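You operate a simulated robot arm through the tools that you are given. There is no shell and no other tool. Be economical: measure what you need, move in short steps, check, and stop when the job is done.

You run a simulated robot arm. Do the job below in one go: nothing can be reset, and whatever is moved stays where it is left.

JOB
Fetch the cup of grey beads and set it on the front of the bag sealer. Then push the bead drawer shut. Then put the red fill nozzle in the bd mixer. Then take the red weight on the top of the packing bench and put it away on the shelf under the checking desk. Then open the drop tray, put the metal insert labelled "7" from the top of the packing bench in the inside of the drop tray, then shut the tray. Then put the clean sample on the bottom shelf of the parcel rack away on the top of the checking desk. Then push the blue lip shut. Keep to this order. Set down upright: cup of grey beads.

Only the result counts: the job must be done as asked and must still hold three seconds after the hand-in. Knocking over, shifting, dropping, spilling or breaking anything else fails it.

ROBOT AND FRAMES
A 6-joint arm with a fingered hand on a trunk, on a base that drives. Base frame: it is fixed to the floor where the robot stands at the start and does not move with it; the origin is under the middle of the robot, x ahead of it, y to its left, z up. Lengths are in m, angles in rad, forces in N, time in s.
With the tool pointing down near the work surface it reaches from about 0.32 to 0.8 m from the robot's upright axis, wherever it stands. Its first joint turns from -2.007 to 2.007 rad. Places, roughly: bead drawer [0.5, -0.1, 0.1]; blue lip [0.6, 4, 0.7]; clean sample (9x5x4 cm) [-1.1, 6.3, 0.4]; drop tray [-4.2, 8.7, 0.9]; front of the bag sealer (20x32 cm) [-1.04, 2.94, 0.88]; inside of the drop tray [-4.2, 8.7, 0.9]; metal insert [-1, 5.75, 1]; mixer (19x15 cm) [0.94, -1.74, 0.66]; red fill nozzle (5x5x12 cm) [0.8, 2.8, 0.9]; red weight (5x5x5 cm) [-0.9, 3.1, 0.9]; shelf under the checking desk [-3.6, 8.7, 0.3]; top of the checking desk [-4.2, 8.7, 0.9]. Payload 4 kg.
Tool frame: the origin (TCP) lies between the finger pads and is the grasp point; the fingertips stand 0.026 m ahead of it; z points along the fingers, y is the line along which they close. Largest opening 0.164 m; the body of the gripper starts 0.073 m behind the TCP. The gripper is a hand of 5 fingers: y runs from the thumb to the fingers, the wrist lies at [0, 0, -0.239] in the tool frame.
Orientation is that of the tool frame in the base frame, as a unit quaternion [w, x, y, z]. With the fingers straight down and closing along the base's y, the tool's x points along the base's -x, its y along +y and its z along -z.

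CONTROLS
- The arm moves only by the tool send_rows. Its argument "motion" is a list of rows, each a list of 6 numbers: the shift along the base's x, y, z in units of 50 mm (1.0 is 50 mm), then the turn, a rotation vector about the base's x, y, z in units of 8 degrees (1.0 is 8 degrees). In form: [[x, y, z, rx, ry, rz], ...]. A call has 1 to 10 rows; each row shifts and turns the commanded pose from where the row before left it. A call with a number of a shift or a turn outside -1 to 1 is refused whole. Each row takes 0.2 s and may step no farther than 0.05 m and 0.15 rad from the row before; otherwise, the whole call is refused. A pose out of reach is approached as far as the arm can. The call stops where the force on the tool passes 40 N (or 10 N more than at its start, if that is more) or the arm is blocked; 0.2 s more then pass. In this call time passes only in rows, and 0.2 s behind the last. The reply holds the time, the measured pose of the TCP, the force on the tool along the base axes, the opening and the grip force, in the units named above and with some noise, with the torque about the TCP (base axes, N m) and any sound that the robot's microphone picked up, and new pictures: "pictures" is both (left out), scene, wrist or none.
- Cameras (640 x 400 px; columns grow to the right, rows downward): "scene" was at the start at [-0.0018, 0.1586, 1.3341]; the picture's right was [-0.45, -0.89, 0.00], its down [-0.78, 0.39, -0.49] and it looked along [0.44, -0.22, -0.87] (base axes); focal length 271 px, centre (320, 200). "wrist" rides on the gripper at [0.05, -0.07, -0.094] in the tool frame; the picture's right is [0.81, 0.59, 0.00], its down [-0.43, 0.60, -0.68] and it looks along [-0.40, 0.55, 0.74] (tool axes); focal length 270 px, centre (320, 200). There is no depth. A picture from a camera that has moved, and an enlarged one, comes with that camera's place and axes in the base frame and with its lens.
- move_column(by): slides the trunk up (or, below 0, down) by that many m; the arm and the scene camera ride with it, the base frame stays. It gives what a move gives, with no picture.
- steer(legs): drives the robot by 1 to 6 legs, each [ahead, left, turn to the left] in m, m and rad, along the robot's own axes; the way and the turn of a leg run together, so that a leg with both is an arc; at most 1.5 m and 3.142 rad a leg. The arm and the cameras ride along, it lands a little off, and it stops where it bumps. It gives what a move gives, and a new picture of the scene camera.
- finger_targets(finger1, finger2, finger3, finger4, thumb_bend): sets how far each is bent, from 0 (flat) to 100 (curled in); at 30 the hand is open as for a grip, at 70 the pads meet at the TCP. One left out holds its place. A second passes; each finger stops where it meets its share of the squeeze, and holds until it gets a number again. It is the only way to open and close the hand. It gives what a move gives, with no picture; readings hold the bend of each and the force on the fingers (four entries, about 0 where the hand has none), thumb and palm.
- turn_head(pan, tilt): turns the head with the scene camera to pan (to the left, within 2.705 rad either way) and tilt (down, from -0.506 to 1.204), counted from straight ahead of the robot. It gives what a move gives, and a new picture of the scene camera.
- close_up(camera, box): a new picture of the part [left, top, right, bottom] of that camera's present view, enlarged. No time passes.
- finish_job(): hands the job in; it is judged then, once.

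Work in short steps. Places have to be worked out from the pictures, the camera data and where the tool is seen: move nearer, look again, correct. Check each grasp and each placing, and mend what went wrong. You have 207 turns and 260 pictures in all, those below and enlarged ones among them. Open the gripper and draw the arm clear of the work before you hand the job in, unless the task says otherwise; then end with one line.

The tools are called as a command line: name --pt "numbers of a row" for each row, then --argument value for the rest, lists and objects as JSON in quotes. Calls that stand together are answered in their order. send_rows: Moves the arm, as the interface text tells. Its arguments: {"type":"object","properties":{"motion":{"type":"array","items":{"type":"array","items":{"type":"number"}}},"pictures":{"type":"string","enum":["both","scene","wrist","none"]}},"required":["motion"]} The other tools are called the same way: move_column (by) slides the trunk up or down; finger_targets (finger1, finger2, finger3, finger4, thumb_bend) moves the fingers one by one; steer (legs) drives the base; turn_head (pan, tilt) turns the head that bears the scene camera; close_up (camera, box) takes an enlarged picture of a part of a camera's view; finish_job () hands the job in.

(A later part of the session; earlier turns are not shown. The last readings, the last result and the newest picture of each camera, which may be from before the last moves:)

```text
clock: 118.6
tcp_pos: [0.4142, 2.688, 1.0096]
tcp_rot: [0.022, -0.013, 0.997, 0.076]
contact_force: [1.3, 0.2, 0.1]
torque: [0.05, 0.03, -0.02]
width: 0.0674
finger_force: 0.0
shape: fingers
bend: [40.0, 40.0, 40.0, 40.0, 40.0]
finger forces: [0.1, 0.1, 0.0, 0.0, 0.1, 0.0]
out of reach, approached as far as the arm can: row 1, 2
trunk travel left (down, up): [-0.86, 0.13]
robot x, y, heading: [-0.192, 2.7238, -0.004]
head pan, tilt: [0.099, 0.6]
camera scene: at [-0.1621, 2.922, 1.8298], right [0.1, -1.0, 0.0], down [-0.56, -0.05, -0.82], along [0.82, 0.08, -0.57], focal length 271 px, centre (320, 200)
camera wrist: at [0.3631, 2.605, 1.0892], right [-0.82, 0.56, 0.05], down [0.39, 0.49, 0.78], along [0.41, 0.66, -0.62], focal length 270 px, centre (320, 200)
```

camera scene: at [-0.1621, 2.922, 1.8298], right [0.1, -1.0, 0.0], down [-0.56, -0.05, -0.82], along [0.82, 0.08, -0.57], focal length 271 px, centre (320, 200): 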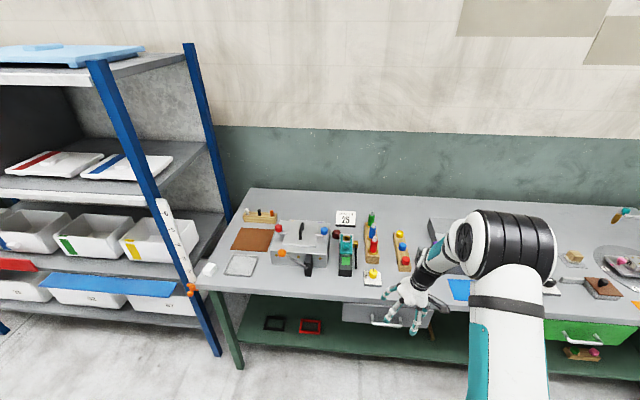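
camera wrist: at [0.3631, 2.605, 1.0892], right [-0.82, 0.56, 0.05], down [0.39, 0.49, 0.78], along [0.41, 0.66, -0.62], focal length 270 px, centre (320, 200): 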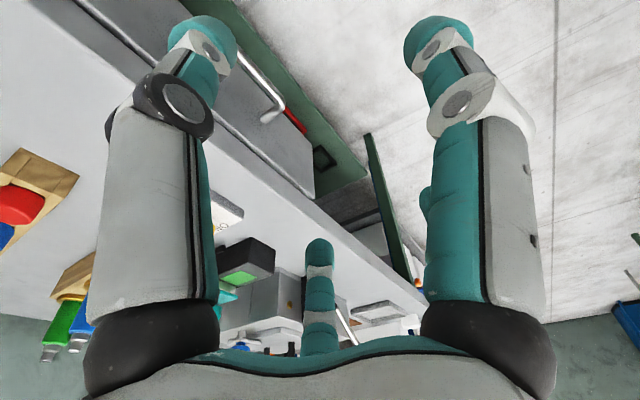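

I correct the remaining tilt and zoom on the rack for a second sight line.

send_rows --pt "0 0 0.2 -0.55 0.15 -0.1" --pt "0 0 0.2 -0.55 0.15 -0.1" --pictures "none"

close_up --camera "scene" --box '[330, 200, 430, 290]'

```text
clock: 119.2
tcp_pos: [0.4145, 2.6886, 1.0109]
tcp_rot: [0.022, -0.013, 0.997, 0.077]
contact_force: [-0.2, -0.4, -0.4]
torque: [0.03, 0.01, 0.03]
width: 0.0674
finger_force: 0.1
shape: fingers
bend: [40.0, 40.0, 40.0, 40.0, 40.0]
finger forces: [0.1, 0.0, 0.0, 0.1, 0.0, 0.1]
out of reach, approached as far as the arm can: row 1, 2
trunk travel left (down, up): [-0.86, 0.13]
robot x, y, heading: [-0.1933, 2.724, -0.005]
head pan, tilt: [0.099, 0.6]
```

```text
4.44 times, centred on (380, 245) of scene
camera zoom: at [-0.1635, 2.9221, 1.8297], right [0.1, -1.0, 0.0], down [-0.56, -0.05, -0.83], along [0.82, 0.08, -0.56], focal length 1206 px, centre (53, 0)
```

zoom: 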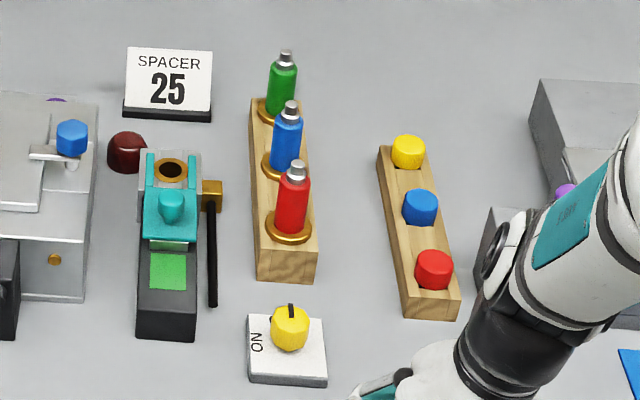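

The nozzle body is at about (0.82, 2.754), z≈0.91. I drive forward 0.25 m so the arm can work further out.

steer --legs '[[0.25, 0.06, 0]]'

send_rows --pt "0.3 0 0.3 -0.5 0.15 -0.1" --pt "0.3 0 0.3 -0.5 0.15 -0.1" --pictures "wrist"

```text
clock: 121.0
tcp_pos: [0.6652, 2.7412, 1.011]
tcp_rot: [0.024, -0.006, 0.997, 0.076]
contact_force: [0.1, 0.8, -0.2]
torque: [-0.01, 0.05, 0.01]
width: 0.0673
finger_force: 0.0
shape: fingers
bend: [40.0, 40.0, 40.0, 40.0, 40.0]
finger forces: [0.0, 0.0, 0.0, 0.0, 0.0, 0.1]
trunk travel left (down, up): [-0.86, 0.13]
robot x, y, heading: [0.0595, 2.7831, -0.012]
head pan, tilt: [0.099, 0.6]
camera scene: at [0.0905, 2.9806, 1.8297], right [0.09, -1.0, 0.0], down [-0.56, -0.05, -0.82], along [0.82, 0.07, -0.57], focal length 271 px, centre (320, 200)
```

scene: 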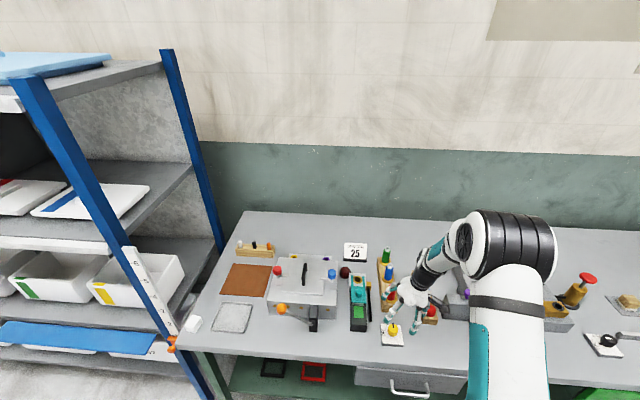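

```text
clock: 121.7
tcp_pos: [0.6668, 2.7407, 1.017]
tcp_rot: [0.036, 0.007, 0.997, 0.072]
contact_force: [-0.7, 0.3, -0.5]
torque: [0.0, -0.01, 0.01]
width: 0.0674
finger_force: 0.0
shape: fingers
bend: [40.0, 40.0, 40.0, 40.0, 40.0]
finger forces: [0.0, 0.1, 0.0, 0.0, 0.0, 0.1]
out of reach, approached as far as the arm can: row 1, 2
trunk travel left (down, up): [-0.86, 0.13]
robot x, y, heading: [0.0572, 2.7837, -0.015]
head pan, tilt: [0.099, 0.6]
camera wrist: at [0.6092, 2.6613, 1.0956], right [-0.8, 0.6, 0.03], down [0.39, 0.48, 0.78], along [0.46, 0.64, -0.62], focal length 270 px, centre (320, 200)
```

wrist: 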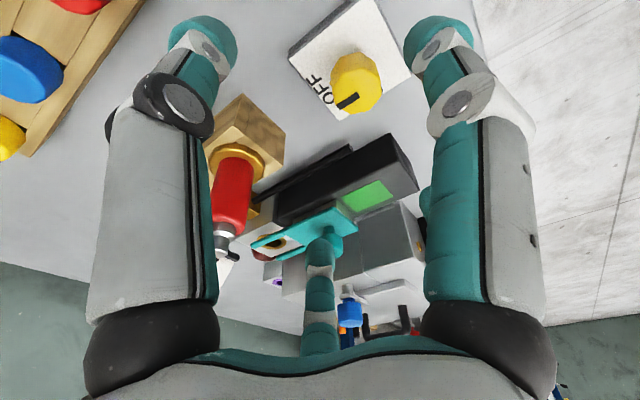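

The arm seems stuck at a joint limit. I test a pure forward move to free it.

send_rows --pt "0.6 0 0 0 0 0" --pt "0.6 0 0 0 0 0" --pictures "none"

turn_head --pan -0.3 --tilt 0.6

```text
clock: 122.2
tcp_pos: [0.7223, 2.7426, 1.0134]
tcp_rot: [0.039, 0.007, 0.996, 0.082]
contact_force: [-0.2, -0.5, -0.4]
torque: [-0.02, 0.03, 0.02]
width: 0.0674
finger_force: 0.0
shape: fingers
bend: [40.0, 40.0, 40.0, 40.0, 40.0]
finger forces: [0.1, 0.1, 0.0, 0.0, 0.0, 0.0]
out of reach, approached as far as the arm can: row 2
trunk travel left (down, up): [-0.86, 0.13]
robot x, y, heading: [0.06, 2.7836, -0.012]
head pan, tilt: [0.099, 0.6]
```

```text
clock: 123.1
tcp_pos: [0.7209, 2.7434, 1.0113]
tcp_rot: [0.041, 0.008, 0.996, 0.081]
contact_force: [-0.3, -0.9, 0.3]
torque: [-0.03, 0.05, -0.03]
width: 0.0674
finger_force: 0.0
shape: fingers
bend: [40.0, 40.0, 40.0, 40.0, 40.0]
finger forces: [0.1, 0.0, 0.0, 0.1, 0.1, 0.1]
trunk travel left (down, up): [-0.86, 0.13]
robot x, y, heading: [0.0577, 2.7828, -0.012]
head pan, tilt: [-0.3, 0.6]
camera scene: at [0.0851, 2.9455, 1.8297], right [-0.31, -0.95, 0.0], down [-0.54, 0.17, -0.82], along [0.78, -0.25, -0.57], focal length 271 px, centre (320, 200)
```

scene: 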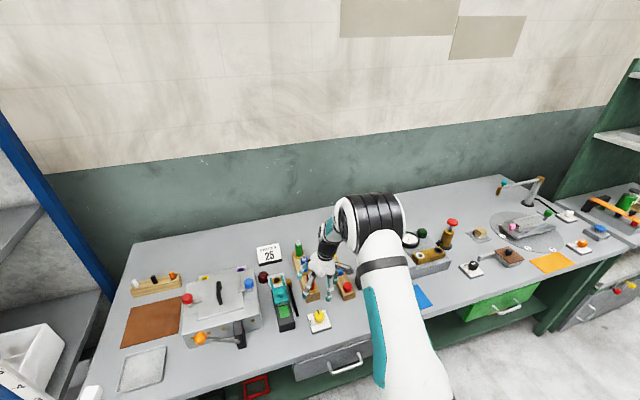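

The failures coincide with targets too far to the robot's left. I shift the base 0.2 m left and bring the hand back right, correcting tilt on the way.

steer --legs '[[0, 0.2, 0.012]]'

send_rows --pt "0 -1 0 0 0 0" --pt "0 -1 0 0 0 0" --pt "0 -0.8 0 -0.4 0.2 0.05" --pt "0 0 0 -0.4 0.2 0.05" --pt "0 0 0 -0.4 0.2 0.05" --pictures "both"

```text
clock: 124.7
tcp_pos: [0.7229, 2.9523, 1.0126]
tcp_rot: [0.04, 0.0, 0.996, 0.082]
contact_force: [-0.1, 0.1, -0.3]
torque: [-0.01, 0.0, 0.01]
width: 0.0674
finger_force: 0.1
shape: fingers
bend: [40.0, 40.0, 40.0, 40.0, 40.0]
finger forces: [0.0, 0.0, 0.1, 0.0, 0.0, 0.1]
trunk travel left (down, up): [-0.86, 0.13]
robot x, y, heading: [0.0606, 2.984, -0.004]
head pan, tilt: [-0.3, 0.6]
camera scene: at [0.0845, 3.1457, 1.8296], right [-0.3, -0.95, 0.0], down [-0.54, 0.17, -0.83], along [0.79, -0.25, -0.56], focal length 271 px, centre (320, 200)
```

scene: 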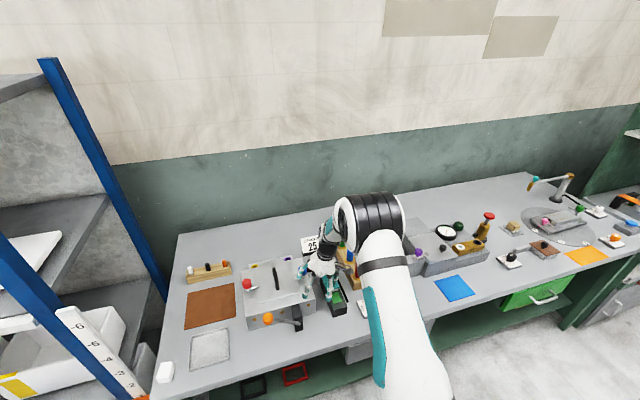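

```text
clock: 125.9
tcp_pos: [0.7104, 2.8136, 1.003]
tcp_rot: [0.046, -0.003, 0.996, 0.081]
contact_force: [0.7, -0.5, -0.1]
torque: [-0.01, -0.01, -0.02]
width: 0.0673
finger_force: 0.2
shape: fingers
bend: [40.0, 40.0, 40.0, 40.0, 40.0]
finger forces: [0.1, 0.0, 0.0, 0.1, 0.0, 0.0]
out of reach, approached as far as the arm can: row 3, 4, 5
trunk travel left (down, up): [-0.86, 0.13]
robot x, y, heading: [0.0596, 2.98, -0.002]
head pan, tilt: [-0.3, 0.6]
camera scene: at [0.0843, 3.1436, 1.8298], right [-0.3, -0.95, 0.0], down [-0.54, 0.17, -0.83], along [0.79, -0.24, -0.56], focal length 271 px, centre (320, 200)
camera wrist: at [0.653, 2.7312, 1.079], right [-0.81, 0.58, 0.02], down [0.36, 0.48, 0.8], along [0.46, 0.66, -0.6], focal length 270 px, centre (320, 200)
```

scene: 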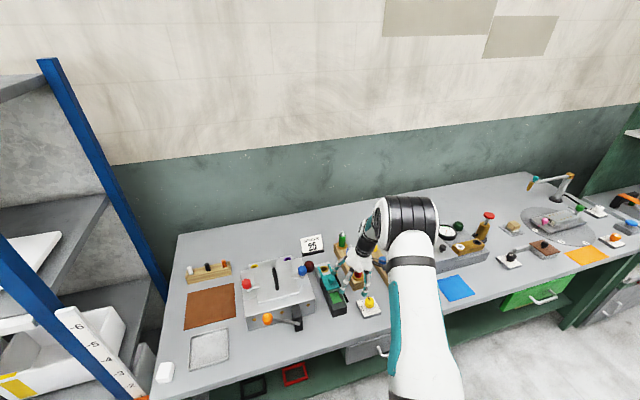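
wrist: 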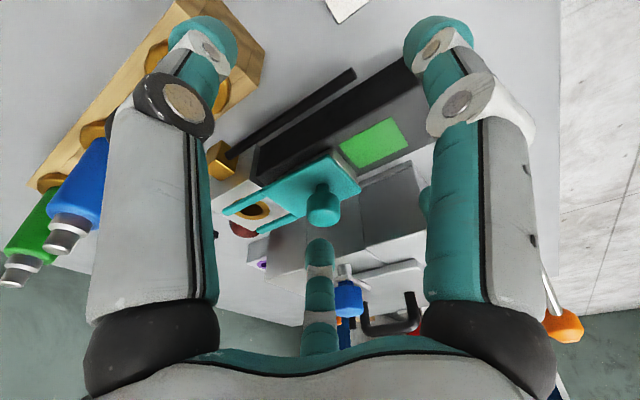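

Still tilted ~10°. I try raising the hand relative to the trunk (hand up, then trunk down).

send_rows --pt "-0.5 0 0.8 0 0 0" --pt "-0.5 0 0.8 0 0 0" --pt "-0.5 0 0.8 0 0 0" --pt "-0.5 0 0.8 0 0 0" --pictures "none"

send_rows --pt "0 0 0 -0.4 0.2 0.05" --pt "0 0 0 -0.4 0.2 0.05" --pt "0 0 0 -0.4 0.2 0.05" --pictures "none"

```text
clock: 126.9
tcp_pos: [0.605, 2.8186, 1.1602]
tcp_rot: [0.053, -0.003, 0.995, 0.089]
contact_force: [0.2, 0.4, 0.0]
torque: [-0.02, -0.01, 0.01]
width: 0.0676
finger_force: 0.1
shape: fingers
bend: [40.0, 40.0, 40.0, 40.0, 40.0]
finger forces: [0.0, 0.0, 0.0, 0.0, 0.0, 0.1]
out of reach, approached as far as the arm can: row 4
trunk travel left (down, up): [-0.86, 0.13]
robot x, y, heading: [0.0611, 2.9806, -0.002]
head pan, tilt: [-0.3, 0.6]
```

```text
clock: 127.7
tcp_pos: [0.6082, 2.8187, 1.1598]
tcp_rot: [0.053, -0.003, 0.995, 0.089]
contact_force: [0.1, 0.5, 0.4]
torque: [0.02, -0.01, 0.01]
width: 0.0672
finger_force: 0.1
shape: fingers
bend: [40.0, 40.0, 40.0, 40.0, 40.0]
finger forces: [0.0, 0.0, 0.1, 0.1, 0.0, 0.1]
out of reach, approached as far as the arm can: row 1, 2, 3
trunk travel left (down, up): [-0.86, 0.13]
robot x, y, heading: [0.0582, 2.9807, -0.001]
head pan, tilt: [-0.3, 0.6]
```

I probe whether a different yaw frees the wrist: rotate about vertical.

send_rows --pt "0 0 0 0 0 1" --pt "0 0 0 0 0 1" --pt "0 0 0 -0.5 0.3 0" --pt "0 0 0 -0.5 0.3 0" --pictures "none"

```text
clock: 128.7
tcp_pos: [0.6073, 2.8193, 1.1578]
tcp_rot: [0.045, -0.141, 0.984, 0.1]
contact_force: [0.4, 0.3, -0.2]
torque: [0.01, -0.03, 0.03]
width: 0.0671
finger_force: 0.1
shape: fingers
bend: [40.0, 40.0, 40.0, 40.0, 40.0]
finger forces: [0.0, 0.0, 0.1, 0.1, 0.0, 0.1]
out of reach, approached as far as the arm can: row 2, 3, 4
trunk travel left (down, up): [-0.86, 0.13]
robot x, y, heading: [0.0584, 2.9813, 0.003]
head pan, tilt: [-0.3, 0.6]
```

The lean seems tied to the arm's branch. I back the base away from the bench to work the arm through a lower, freer pose.

steer --legs '[[-0.3, 0, 0]]'

send_rows --pt "0 -0.5 -1 0 0 -1" --pt "0 -0.5 -1 0 0 -1" --pt "0 -0.5 -1 0 0 0" --pt "0 -0.5 -1 0 0 0" --pt "0 0 -1 0 0 0" --pt "0 0 -1 0 0 0" --pictures "scene"

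```text
clock: 130.7
tcp_pos: [0.3075, 2.8127, 1.1571]
tcp_rot: [0.046, -0.133, 0.985, 0.1]
contact_force: [0.1, 0.4, -1.0]
torque: [0.03, -0.05, 0.01]
width: 0.0674
finger_force: 0.0
shape: fingers
bend: [40.0, 40.0, 40.0, 40.0, 40.0]
finger forces: [0.0, 0.1, 0.0, 0.0, 0.0, 0.0]
trunk travel left (down, up): [-0.86, 0.13]
robot x, y, heading: [-0.2362, 2.9814, -0.021]
head pan, tilt: [-0.3, 0.6]
camera scene: at [-0.2105, 3.1465, 1.8298], right [-0.31, -0.95, 0.0], down [-0.54, 0.18, -0.83], along [0.78, -0.26, -0.56], focal length 271 px, centre (320, 200)
```

scene: 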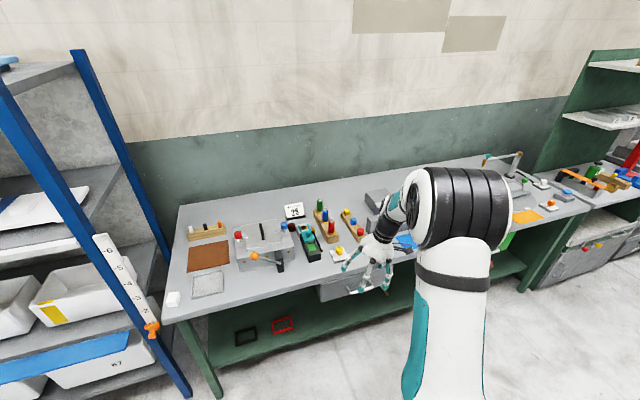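

```text
refused: row 1 steps farther than a row can; nothing moved
```

send_rows --pt "0 -0.4 -0.9 0 0 -1" --pt "0 -0.4 -0.9 0 0 -1" --pt "0 -0.4 -0.9 0 0 0" --pt "0 -0.4 -0.9 0 0 0" --pt "0 0 -1 0 0 0" --pt "0 0 -1 0 0 0" --pictures "none"

send_rows --pt "0 0 0 -0.4 0.2 0.0" --pt "0 0 0 -0.4 0.2 0.0" --pt "0 0 0 -0.4 0.2 0" --pictures "scene"

```text
clock: 132.1
tcp_pos: [0.3075, 2.7319, 0.8733]
tcp_rot: [0.059, 0.007, 0.994, 0.092]
contact_force: [0.3, -0.2, -0.6]
torque: [0.0, 0.0, -0.01]
width: 0.0674
finger_force: 0.0
shape: fingers
bend: [40.0, 40.0, 40.0, 40.0, 40.0]
finger forces: [0.0, 0.0, 0.0, 0.0, 0.0, 0.0]
trunk travel left (down, up): [-0.86, 0.13]
robot x, y, heading: [-0.2354, 2.9863, -0.015]
head pan, tilt: [-0.3, 0.6]
```

```text
clock: 132.9
tcp_pos: [0.3037, 2.7334, 0.8749]
tcp_rot: [0.038, 0.005, 0.998, 0.043]
contact_force: [0.3, 1.0, 0.2]
torque: [-0.03, 0.0, -0.02]
width: 0.0668
finger_force: 0.1
shape: fingers
bend: [40.0, 40.0, 40.0, 40.0, 40.0]
finger forces: [0.0, 0.1, 0.1, 0.0, 0.0, 0.0]
out of reach, approached as far as the arm can: row 2, 3
trunk travel left (down, up): [-0.86, 0.13]
robot x, y, heading: [-0.2353, 2.9822, -0.019]
head pan, tilt: [-0.3, 0.6]
camera scene: at [-0.2089, 3.1462, 1.8298], right [-0.31, -0.95, 0.0], down [-0.54, 0.18, -0.82], along [0.78, -0.26, -0.57], focal length 271 px, centre (320, 200)
```

scene: 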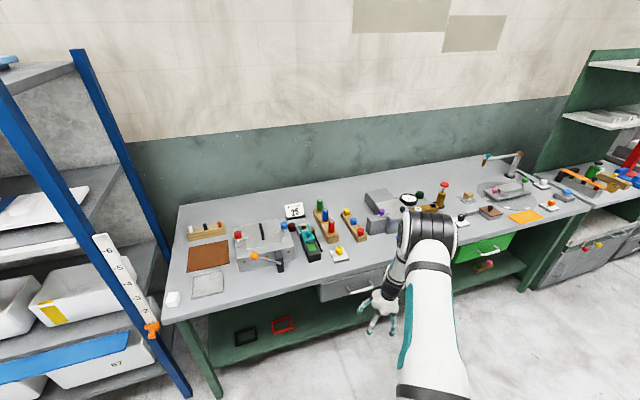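

Lower relative to the trunk is better. I raise the trunk to its top and drop the hand correspondingly, correcting the tilt.

move_column --by 0.12

send_rows --pt "0 0 -0.8 0 0 0" --pt "0 0 -0.8 0 0 0" --pt "0 0 -0.3 -0.35 0.3 0" --pt "0 0 0 -0.35 0.3 0" --pt "0 0 0 -0.1 0 0" --pictures "none"

```text
clock: 134.4
tcp_pos: [0.3023, 2.7361, 0.9932]
tcp_rot: [0.039, 0.006, 0.998, 0.042]
contact_force: [-0.3, -0.1, -0.7]
torque: [-0.01, -0.01, 0.03]
width: 0.0675
finger_force: 0.1
shape: fingers
bend: [40.0, 40.0, 40.0, 40.0, 40.0]
finger forces: [0.0, 0.0, 0.0, 0.1, 0.0, 0.0]
trunk travel left (down, up): [-0.98, 0.01]
robot x, y, heading: [-0.2339, 2.986, -0.024]
head pan, tilt: [-0.3, 0.6]
```

```text
clock: 135.6
tcp_pos: [0.2988, 2.7376, 0.9053]
tcp_rot: [0.037, 0.007, 0.999, 0.03]
contact_force: [0.0, 0.5, 0.4]
torque: [0.0, 0.0, -0.03]
width: 0.0674
finger_force: 0.1
shape: fingers
bend: [40.0, 40.0, 40.0, 40.0, 40.0]
finger forces: [0.0, 0.0, 0.0, 0.1, 0.1, 0.1]
out of reach, approached as far as the arm can: row 3, 4
trunk travel left (down, up): [-0.98, 0.01]
robot x, y, heading: [-0.2369, 2.9854, -0.019]
head pan, tilt: [-0.3, 0.6]
```

A forward pitch of ~20° avoids the limit, and is harmless for a vertical nozzle. I set that, removing the sideways lean.

send_rows --pt "0.3 0 0.5 0 -0.9 0" --pt "0.3 0 0.5 -0.4 -0.9 0" --pt "0.3 0 0.5 0 0 0" --pictures "none"

```text
clock: 136.4
tcp_pos: [0.3419, 2.7371, 0.9831]
tcp_rot: [0.16, -0.001, 0.987, 0.0]
contact_force: [-0.1, -0.7, -0.3]
torque: [0.0, -0.02, 0.0]
width: 0.0673
finger_force: 0.1
shape: fingers
bend: [40.0, 40.0, 40.0, 40.0, 40.0]
finger forces: [0.0, 0.0, 0.0, 0.0, 0.1, 0.1]
trunk travel left (down, up): [-0.98, 0.01]
robot x, y, heading: [-0.2384, 2.9854, -0.016]
head pan, tilt: [-0.3, 0.6]
```

Clean pose now. I lift 0.06 m and drive forward 0.3 m to hover before the nozzle.

send_rows --pt "0 0.1 0.7 0 0 0" --pt "0 0.1 0.5 0 0 0" --pictures "none"

steer --legs '[[0.3, 0, 0.016]]'

send_rows --pt "0.5 0 0 0 0 0" --pt "0.5 0 0 0 0 0" --pictures "wrist"

close_up --camera "scene" --box '[260, 180, 440, 300]'

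```text
clock: 137.0
tcp_pos: [0.3432, 2.7455, 1.0431]
tcp_rot: [0.159, -0.001, 0.987, -0.001]
contact_force: [0.6, -0.6, 0.4]
torque: [-0.01, -0.02, 0.0]
width: 0.0674
finger_force: 0.0
shape: fingers
bend: [40.0, 40.0, 40.0, 40.0, 40.0]
finger forces: [0.0, 0.0, 0.0, 0.1, 0.1, 0.0]
trunk travel left (down, up): [-0.98, 0.01]
robot x, y, heading: [-0.2392, 2.9847, -0.02]
head pan, tilt: [-0.3, 0.6]
```

```text
clock: 139.1
tcp_pos: [0.6414, 2.7513, 1.0429]
tcp_rot: [0.159, -0.008, 0.987, 0.001]
contact_force: [0.1, -0.4, -0.5]
torque: [-0.01, 0.0, -0.04]
width: 0.0673
finger_force: 0.2
shape: fingers
bend: [40.0, 40.0, 40.0, 40.0, 40.0]
finger forces: [0.0, 0.0, 0.0, 0.0, 0.0, 0.1]
trunk travel left (down, up): [-0.98, 0.01]
robot x, y, heading: [0.0578, 2.9795, -0.005]
head pan, tilt: [-0.3, 0.6]
camera scene: at [0.0835, 3.1438, 1.9497], right [-0.3, -0.95, 0.0], down [-0.54, 0.17, -0.82], along [0.79, -0.25, -0.57], focal length 271 px, centre (320, 200)
```

scene: 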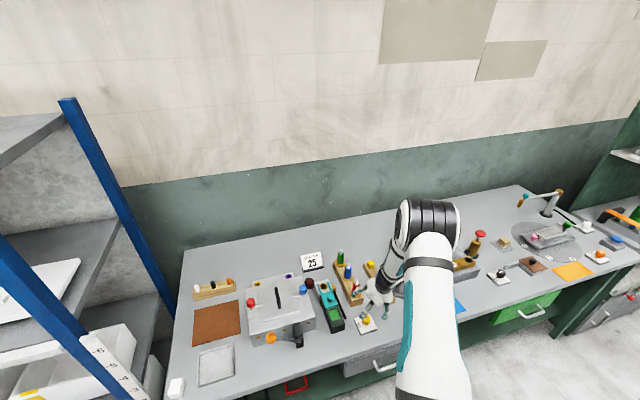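

```text
clock: 139.7
tcp_pos: [0.6891, 2.7516, 1.0442]
tcp_rot: [0.159, -0.009, 0.987, 0.001]
contact_force: [0.8, -0.4, -0.1]
torque: [-0.01, 0.06, -0.01]
width: 0.0673
finger_force: 0.1
shape: fingers
bend: [40.0, 40.0, 40.0, 40.0, 40.0]
finger forces: [0.0, 0.0, 0.0, 0.0, 0.0, 0.0]
trunk travel left (down, up): [-0.98, 0.01]
robot x, y, heading: [0.0592, 2.9792, -0.006]
head pan, tilt: [-0.3, 0.6]
camera wrist: at [0.614, 2.6819, 1.1173], right [-0.78, 0.57, -0.25], down [0.19, 0.6, 0.78], along [0.6, 0.56, -0.57], focal length 270 px, centre (320, 200)
```

wrist: 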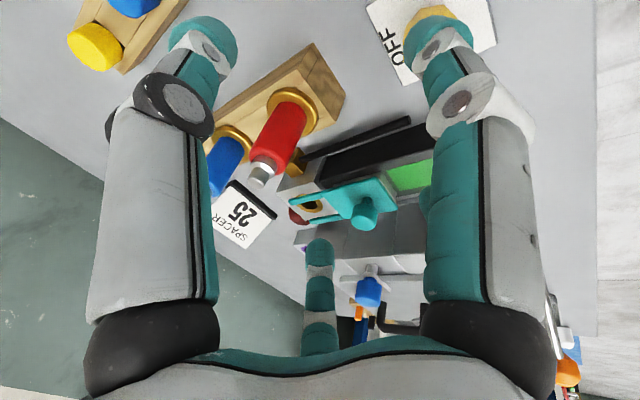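

```text
3.33 times, centred on (350, 240) of scene
camera zoom: at [0.083, 3.1437, 1.9497], right [-0.3, -0.95, 0.0], down [-0.54, 0.17, -0.82], along [0.79, -0.25, -0.57], focal length 905 px, centre (220, 67)
```

zoom: 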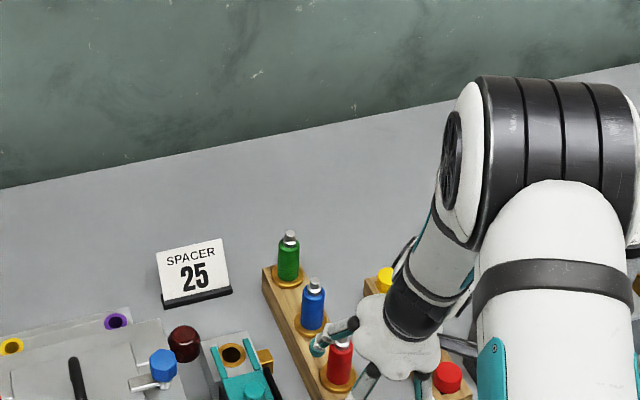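

Triangulating wrist and scene views gives the nozzle axis at (0.771, 2.76), collar z≈0.907, body centre ≈0.95. I raise a little, move above it and check.

send_rows --pt "0 0.08 0.6 0 0 0" --pt "0.8 0.08 0 0 0 0" --pt "0.8 0 0 0 0 0" --pictures "wrist"

close_up --camera "scene" --box '[300, 220, 420, 310]'

```text
clock: 140.5
tcp_pos: [0.771, 2.7574, 1.0719]
tcp_rot: [0.159, -0.009, 0.987, 0.002]
contact_force: [0.7, -0.1, -0.4]
torque: [-0.05, 0.04, -0.01]
width: 0.0677
finger_force: 0.1
shape: fingers
bend: [40.0, 40.0, 40.0, 40.0, 40.0]
finger forces: [0.1, 0.0, 0.0, 0.0, 0.0, 0.0]
trunk travel left (down, up): [-0.98, 0.01]
robot x, y, heading: [0.0617, 2.978, -0.002]
head pan, tilt: [-0.3, 0.6]
camera wrist: at [0.6953, 2.6879, 1.1447], right [-0.78, 0.57, -0.25], down [0.19, 0.6, 0.78], along [0.6, 0.56, -0.57], focal length 270 px, centre (320, 200)
```

wrist: 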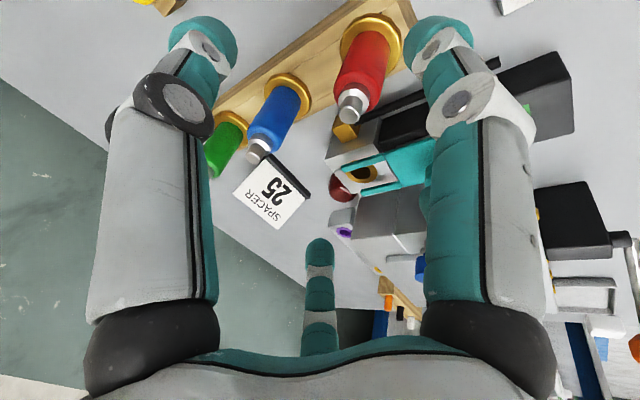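

```text
4.44 times, centred on (360, 265) of scene
camera zoom: at [0.0829, 3.1438, 1.9498], right [-0.3, -0.95, 0.0], down [-0.54, 0.17, -0.82], along [0.79, -0.25, -0.57], focal length 1206 px, centre (142, -89)
```

zoom: 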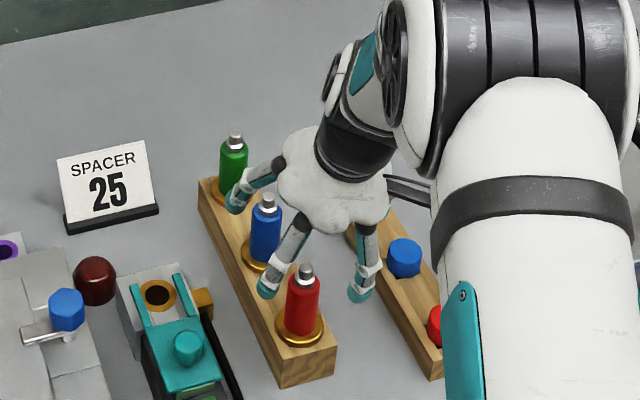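

Both wrist rays agree: nozzle at (0.774, 2.761), centre z≈0.942. I descend around it.

send_rows --pt "0 0.06 -0.8 0 0 0" --pt "0 0 -0.8 0 0 0" --pt "0 0 -0.7 0 0 0" --pictures "wrist"

close_up --camera "scene" --box '[300, 220, 420, 310]'

```text
clock: 141.3
tcp_pos: [0.7715, 2.7637, 0.9578]
tcp_rot: [0.16, -0.009, 0.987, 0.001]
contact_force: [-0.3, 0.2, 0.8]
torque: [0.03, 0.0, 0.01]
width: 0.0672
finger_force: 0.1
shape: fingers
bend: [40.0, 40.0, 40.0, 40.0, 40.0]
finger forces: [0.1, 0.0, 0.1, 0.0, 0.0, 0.0]
trunk travel left (down, up): [-0.98, 0.01]
robot x, y, heading: [0.0556, 2.9793, 0.0]
head pan, tilt: [-0.3, 0.6]
camera wrist: at [0.6962, 2.694, 1.0319], right [-0.78, 0.57, -0.25], down [0.19, 0.6, 0.78], along [0.6, 0.56, -0.57], focal length 270 px, centre (320, 200)
```

wrist: 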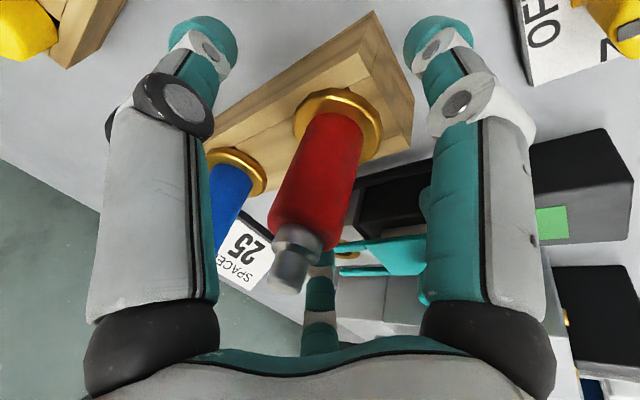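

```text
4.44 times, centred on (360, 265) of scene
camera zoom: at [0.0837, 3.1435, 1.9498], right [-0.3, -0.95, 0.0], down [-0.54, 0.17, -0.82], along [0.79, -0.25, -0.57], focal length 1206 px, centre (142, -89)
```

zoom: 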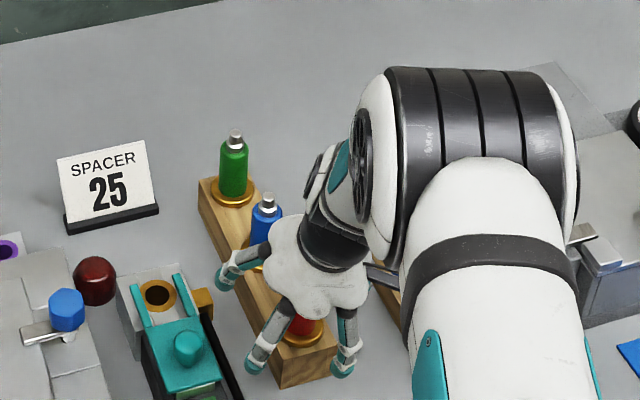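

The nozzle is centred at the TCP point in the wrist view. I close all fingers on it.

finger_targets --finger1 75 --finger2 75 --finger3 75 --finger4 75 --thumb_bend 75

send_rows --pt "0 0 0.3 0 0 0" --pt "0 0 0.5 0 0 0" --pictures "both"

```text
clock: 142.3
tcp_pos: [0.7706, 2.7639, 0.9591]
tcp_rot: [0.16, -0.009, 0.987, 0.002]
contact_force: [-0.2, -0.7, 0.5]
torque: [0.02, 0.16, 0.03]
width: 0.0111
finger_force: 25.1
shape: fingers
bend: [63.0, 63.0, 64.0, 64.0, 65.0]
finger forces: [9.0, 10.2, 9.3, 7.6, 15.0, 0.0]
trunk travel left (down, up): [-0.98, 0.01]
robot x, y, heading: [0.0573, 2.9849, -0.002]
head pan, tilt: [-0.3, 0.6]
```

```text
clock: 142.9
tcp_pos: [0.7703, 2.763, 1.0017]
tcp_rot: [0.159, -0.008, 0.987, 0.001]
contact_force: [-1.3, -0.2, -2.4]
torque: [0.0, -0.04, 0.0]
width: 0.0112
finger_force: 24.5
shape: fingers
bend: [63.0, 63.0, 63.0, 64.0, 65.0]
finger forces: [7.7, 9.4, 9.5, 7.6, 14.3, 0.0]
trunk travel left (down, up): [-0.98, 0.01]
robot x, y, heading: [0.0602, 2.9789, -0.001]
head pan, tilt: [-0.3, 0.6]
camera scene: at [0.082, 3.1438, 1.9497], right [-0.3, -0.95, 0.0], down [-0.54, 0.17, -0.83], along [0.79, -0.25, -0.56], focal length 271 px, centre (320, 200)
camera wrist: at [0.6947, 2.6934, 1.0744], right [-0.78, 0.57, -0.25], down [0.19, 0.6, 0.78], along [0.6, 0.56, -0.57], focal length 270 px, centre (320, 200)
```

scene: 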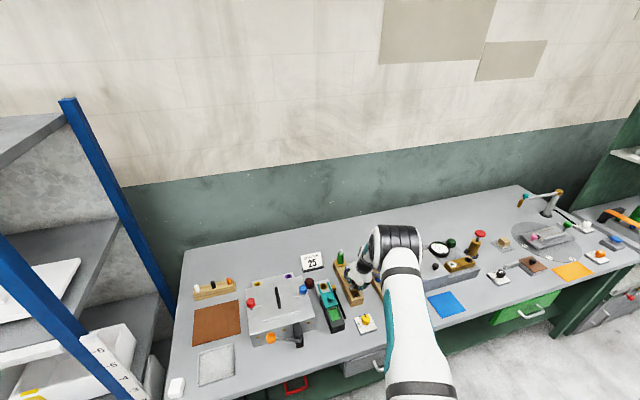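
wrist: 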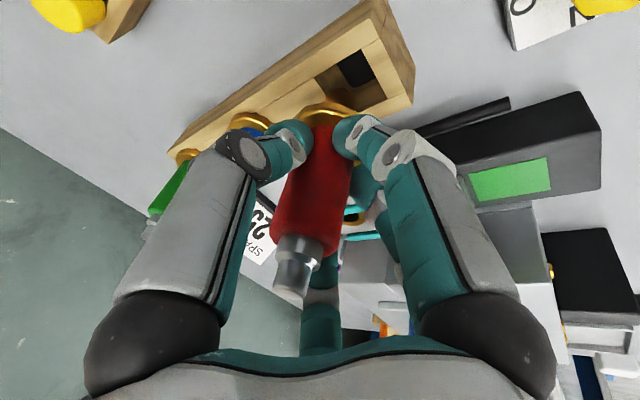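

The nozzle is out (with collar). I lift 0.1 m more, then back away from the bench.

send_rows --pt "0 0 0.8 0 0 0" --pt "0 0 0.8 0 0 0" --pt "-0.5 0 0.4 0 0 0" --pt "-0.8 0 0 0 0 0" --pt "-0.8 0 0 0 0 0" --pictures "wrist"

steer --legs '[[-0.25, 0, 0], [0, -1.45, 0], [0, -1.45, 0]]'

turn_head --pan -1.0 --tilt 0.5

```text
clock: 144.1
tcp_pos: [0.6622, 2.7653, 1.1004]
tcp_rot: [0.16, -0.01, 0.987, 0.001]
contact_force: [-0.6, -0.8, -2.7]
torque: [-0.01, 0.01, 0.02]
width: 0.0112
finger_force: 24.2
shape: fingers
bend: [63.0, 63.0, 63.0, 64.0, 65.0]
finger forces: [7.5, 9.3, 9.4, 7.7, 14.2, 0.0]
trunk travel left (down, up): [-0.98, 0.01]
robot x, y, heading: [0.0553, 2.9803, -0.001]
head pan, tilt: [-0.3, 0.6]
camera wrist: at [0.5881, 2.6948, 1.1736], right [-0.78, 0.57, -0.26], down [0.19, 0.6, 0.78], along [0.6, 0.56, -0.57], focal length 270 px, centre (320, 200)
```

wrist: 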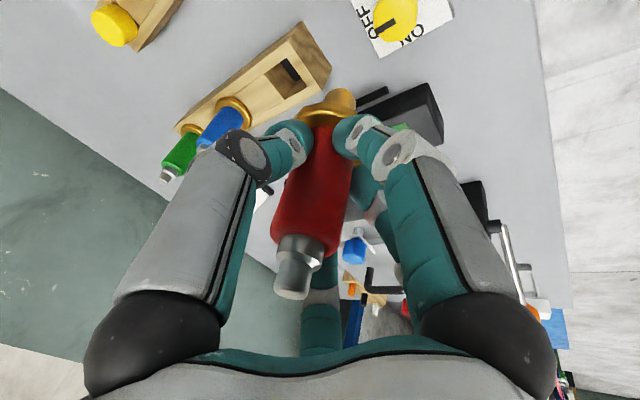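

```text
clock: 159.8
tcp_pos: [0.3955, -0.2127, 1.0991]
tcp_rot: [0.158, -0.001, 0.987, 0.0]
contact_force: [0.4, -0.3, -3.1]
torque: [0.0, 0.06, 0.01]
width: 0.0111
finger_force: 24.6
shape: fingers
bend: [63.0, 63.0, 63.0, 64.0, 65.0]
finger forces: [7.8, 9.4, 9.6, 7.6, 14.2, 0.0]
trunk travel left (down, up): [-0.98, 0.01]
robot x, y, heading: [-0.2095, 0.015, -0.017]
head pan, tilt: [-0.3, 0.6]
camera scene: at [-0.1816, 0.1739, 1.9498], right [-0.31, -0.95, 0.0], down [-0.54, 0.18, -0.82], along [0.78, -0.26, -0.57], focal length 271 px, centre (320, 200)
```

scene: 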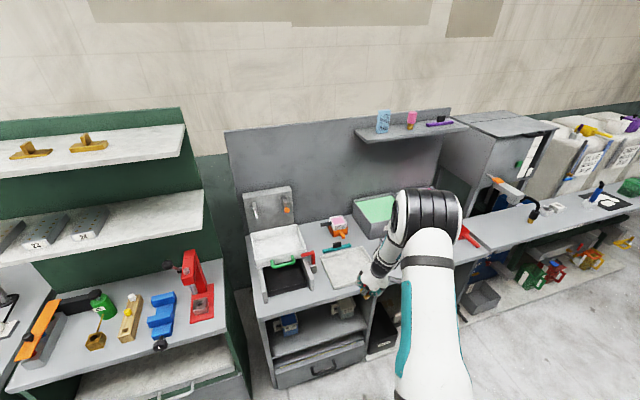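

```text
clock: 160.9
tcp_pos: [0.395, -0.2122, 1.0997]
tcp_rot: [0.159, -0.001, 0.987, 0.0]
contact_force: [-0.3, -0.1, -2.3]
torque: [-0.02, 0.07, 0.0]
width: 0.0111
finger_force: 24.0
shape: fingers
bend: [63.0, 63.0, 63.0, 64.0, 65.0]
finger forces: [7.6, 9.4, 9.4, 7.4, 14.1, 0.0]
trunk travel left (down, up): [-0.98, 0.01]
robot x, y, heading: [-0.2064, 0.0152, -0.012]
head pan, tilt: [-1.0, 0.499]
camera scene: at [-0.2175, 0.1245, 1.9588], right [-0.85, -0.53, 0.0], down [-0.25, 0.41, -0.88], along [0.46, -0.75, -0.48], focal length 271 px, centre (320, 200)
```

scene: 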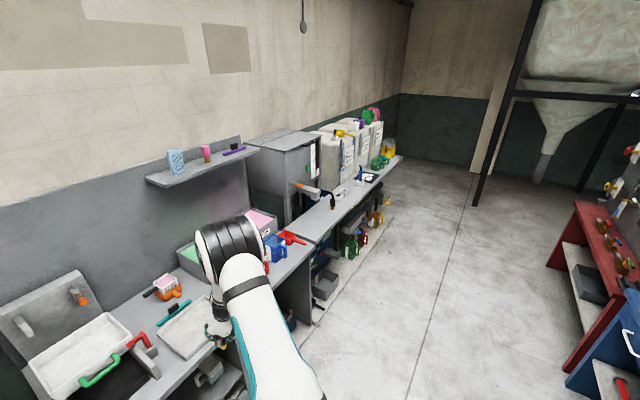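

The bench row continues to the right. I slide right 1.5 m to face y≈−1.5 and look for the mixer.

steer --legs '[[0, -1.5, 0.012]]'

turn_head --pan 0 --tilt 0.7

```text
clock: 168.5
tcp_pos: [0.3417, -1.7814, 1.1]
tcp_rot: [0.159, 0.014, 0.987, -0.003]
contact_force: [-0.4, 0.0, -3.8]
torque: [0.0, 0.04, -0.03]
width: 0.0112
finger_force: 23.3
shape: fingers
bend: [63.0, 63.0, 63.0, 64.0, 65.0]
finger forces: [7.7, 9.5, 9.4, 7.6, 14.3, 0.1]
trunk travel left (down, up): [-0.98, 0.01]
robot x, y, heading: [-0.2563, -1.5354, -0.042]
head pan, tilt: [-1.0, 0.499]
camera scene: at [-0.2627, -1.4246, 1.9589], right [-0.87, -0.5, 0.0], down [-0.24, 0.41, -0.88], along [0.44, -0.76, -0.48], focal length 271 px, centre (320, 200)
```

scene: 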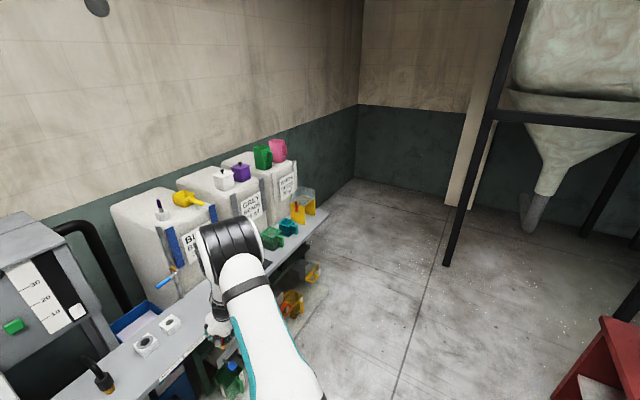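

```text
clock: 169.8
tcp_pos: [0.3398, -1.7797, 1.0986]
tcp_rot: [0.16, 0.013, 0.987, -0.002]
contact_force: [0.7, -0.3, -3.0]
torque: [-0.03, -0.01, -0.01]
width: 0.0109
finger_force: 24.4
shape: fingers
bend: [63.0, 63.0, 63.0, 64.0, 65.0]
finger forces: [7.6, 9.3, 9.3, 7.5, 14.2, 0.0]
trunk travel left (down, up): [-0.98, 0.01]
robot x, y, heading: [-0.2546, -1.5378, -0.054]
head pan, tilt: [0.0, 0.7]
camera scene: at [-0.2234, -1.3496, 1.9411], right [-0.05, -1.0, 0.0], down [-0.64, 0.03, -0.76], along [0.76, -0.04, -0.64], focal length 271 px, centre (320, 200)
```

scene: 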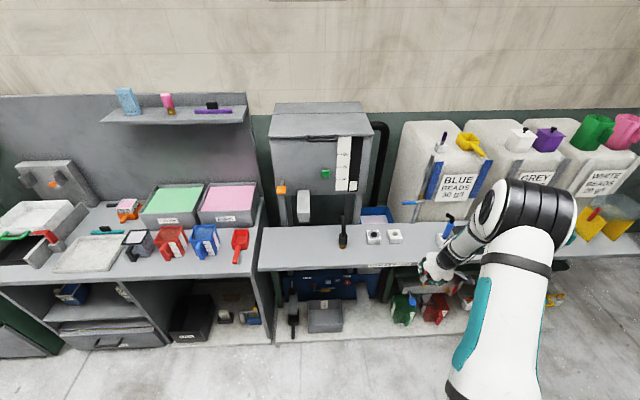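

I zoom in around the expected mixer position.

close_up --camera "scene" --box '[260, 110, 480, 260]'

```text
2.67 times, centred on (370, 185) of scene
camera zoom: at [-0.2234, -1.3496, 1.9411], right [-0.05, -1.0, 0.0], down [-0.64, 0.03, -0.76], along [0.76, -0.04, -0.64], focal length 724 px, centre (187, 240)
```

zoom: 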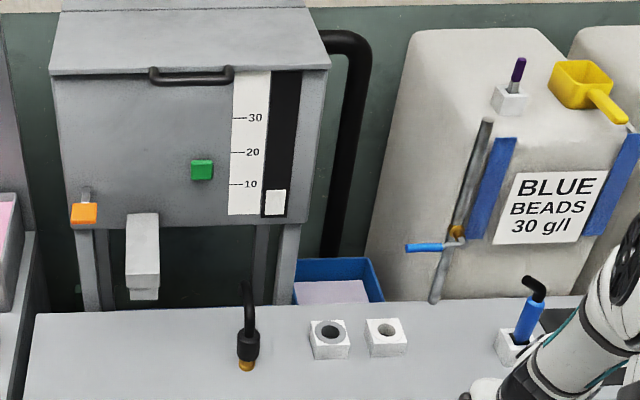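

Unclear which is the mixer; I look closer under the bench and from another height.

close_up --camera "scene" --box '[250, 230, 490, 350]'

turn_head --pan -0.35 --tilt 0.75

close_up --camera "wrist" --box '[0, 0, 640, 400]'

```text
2.67 times, centred on (370, 290) of scene
camera zoom: at [-0.2234, -1.3496, 1.9411], right [-0.05, -1.0, 0.0], down [-0.64, 0.03, -0.76], along [0.76, -0.04, -0.64], focal length 724 px, centre (187, -40)
```

zoom: 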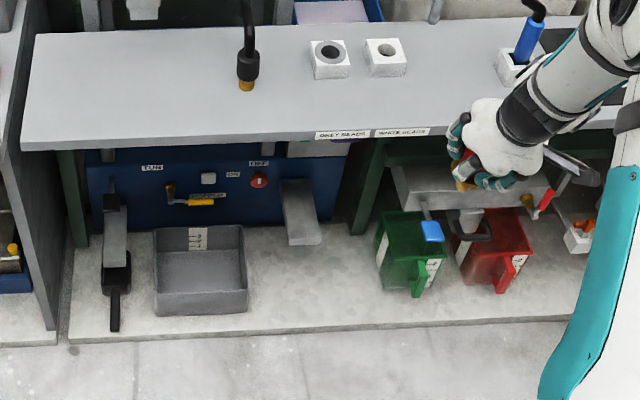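

```text
clock: 170.6
tcp_pos: [0.3411, -1.7793, 1.1002]
tcp_rot: [0.159, 0.014, 0.987, -0.002]
contact_force: [0.9, -0.7, -2.5]
torque: [0.01, 0.03, -0.01]
width: 0.0108
finger_force: 23.6
shape: fingers
bend: [63.0, 63.0, 63.0, 64.0, 65.0]
finger forces: [7.6, 9.4, 9.4, 7.5, 14.2, 0.0]
trunk travel left (down, up): [-0.98, 0.01]
robot x, y, heading: [-0.2549, -1.534, -0.046]
head pan, tilt: [-0.351, 0.75]
camera scene: at [-0.2318, -1.3775, 1.9369], right [-0.39, -0.92, 0.0], down [-0.63, 0.26, -0.73], along [0.67, -0.28, -0.68], focal length 271 px, centre (320, 200)
```

scene: 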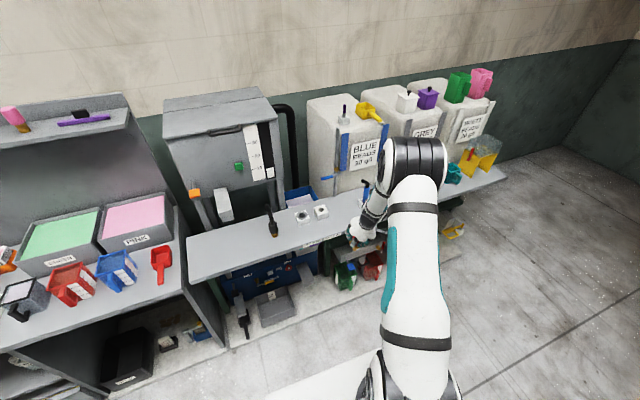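

```text
1.00 times, centred on (320, 200) of wrist (not enlarged: the box is as wide or as high as the picture)
camera zoom: at [0.2615, -1.8463, 1.1724], right [-0.75, 0.61, -0.25], down [0.21, 0.59, 0.78], along [0.62, 0.53, -0.57], focal length 270 px, centre (320, 200)
```

zoom: 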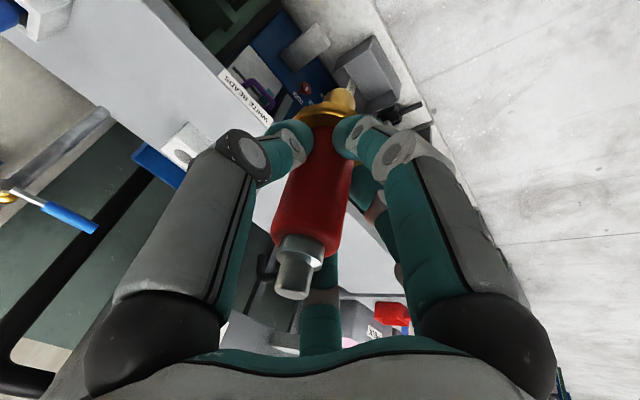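

The mixer must be the open blue tub just behind the narrow bench top (x≈0.87–1.03, y≈−1.68…−1.85), its floor at z 0.66. I drive forward 0.35 m and look down into it.

steer --legs '[[0, 0, 0.046], [0.35, 0, 0]]'

turn_head --pan -0.2 --tilt 0.9

close_up --camera "wrist" --box '[0, 0, 640, 400]'

```text
clock: 173.3
tcp_pos: [0.7092, -1.7388, 1.099]
tcp_rot: [0.159, -0.018, 0.987, 0.003]
contact_force: [0.1, -0.6, -3.3]
torque: [-0.01, 0.04, 0.0]
width: 0.011
finger_force: 23.6
shape: fingers
bend: [63.0, 63.0, 63.0, 64.0, 65.0]
finger forces: [7.6, 9.4, 9.5, 7.5, 14.3, 0.0]
trunk travel left (down, up): [-0.98, 0.01]
robot x, y, heading: [0.0986, -1.5336, 0.018]
head pan, tilt: [-0.351, 0.75]
camera scene: at [0.1136, -1.3734, 1.9369], right [-0.33, -0.94, 0.0], down [-0.64, 0.22, -0.73], along [0.69, -0.24, -0.68], focal length 271 px, centre (320, 200)
```

scene: 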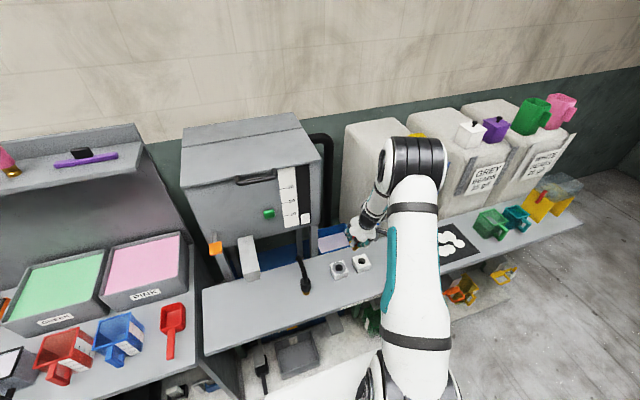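

```text
clock: 174.0
tcp_pos: [0.7076, -1.7388, 1.0999]
tcp_rot: [0.158, -0.017, 0.987, 0.002]
contact_force: [-0.5, 0.3, -3.2]
torque: [-0.04, 0.03, -0.02]
width: 0.0114
finger_force: 23.9
shape: fingers
bend: [63.0, 63.0, 63.0, 64.0, 65.0]
finger forces: [7.6, 9.3, 9.6, 7.5, 14.3, 0.0]
trunk travel left (down, up): [-0.98, 0.01]
robot x, y, heading: [0.0972, -1.533, 0.02]
head pan, tilt: [-0.201, 0.901]
camera scene: at [0.1082, -1.3601, 1.925], right [-0.18, -0.98, 0.0], down [-0.77, 0.14, -0.62], along [0.61, -0.11, -0.78], focal length 271 px, centre (320, 200)
```

scene: 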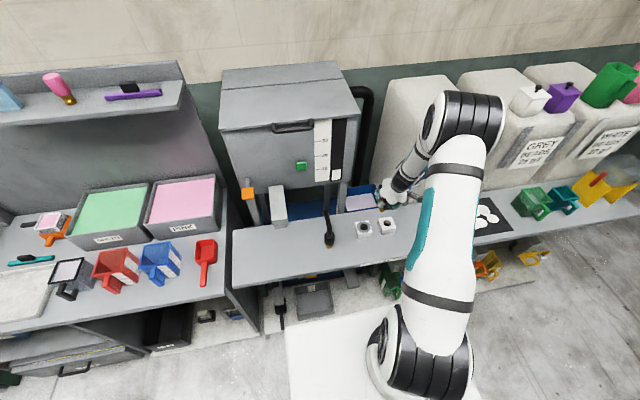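

```text
1.00 times, centred on (320, 200) of wrist (not enlarged: the box is as wide or as high as the picture)
camera zoom: at [0.634, -1.8104, 1.1724], right [-0.79, 0.56, -0.25], down [0.18, 0.6, 0.78], along [0.59, 0.57, -0.57], focal length 270 px, centre (320, 200)
```

zoom: 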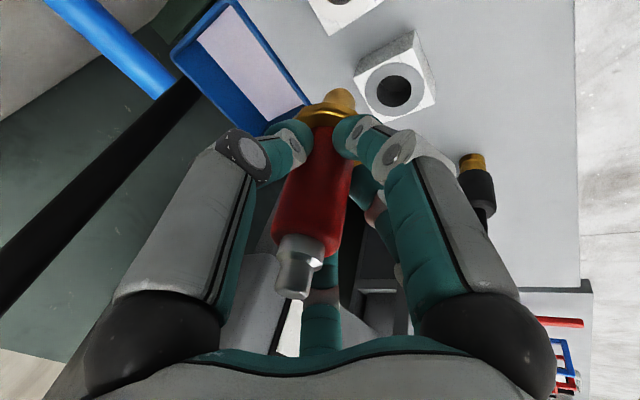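

close_up --camera "scene" --box '[260, 140, 420, 250]'

```text
3.64 times, centred on (340, 195) of scene
camera zoom: at [0.1082, -1.3601, 1.925], right [-0.18, -0.98, 0.0], down [-0.77, 0.14, -0.62], along [0.61, -0.11, -0.78], focal length 987 px, centre (247, 218)
```

zoom: 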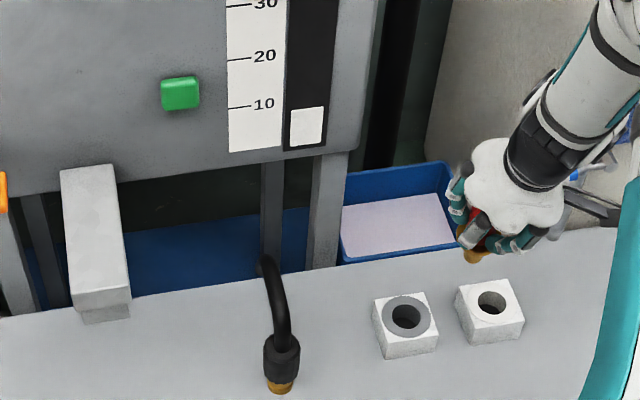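

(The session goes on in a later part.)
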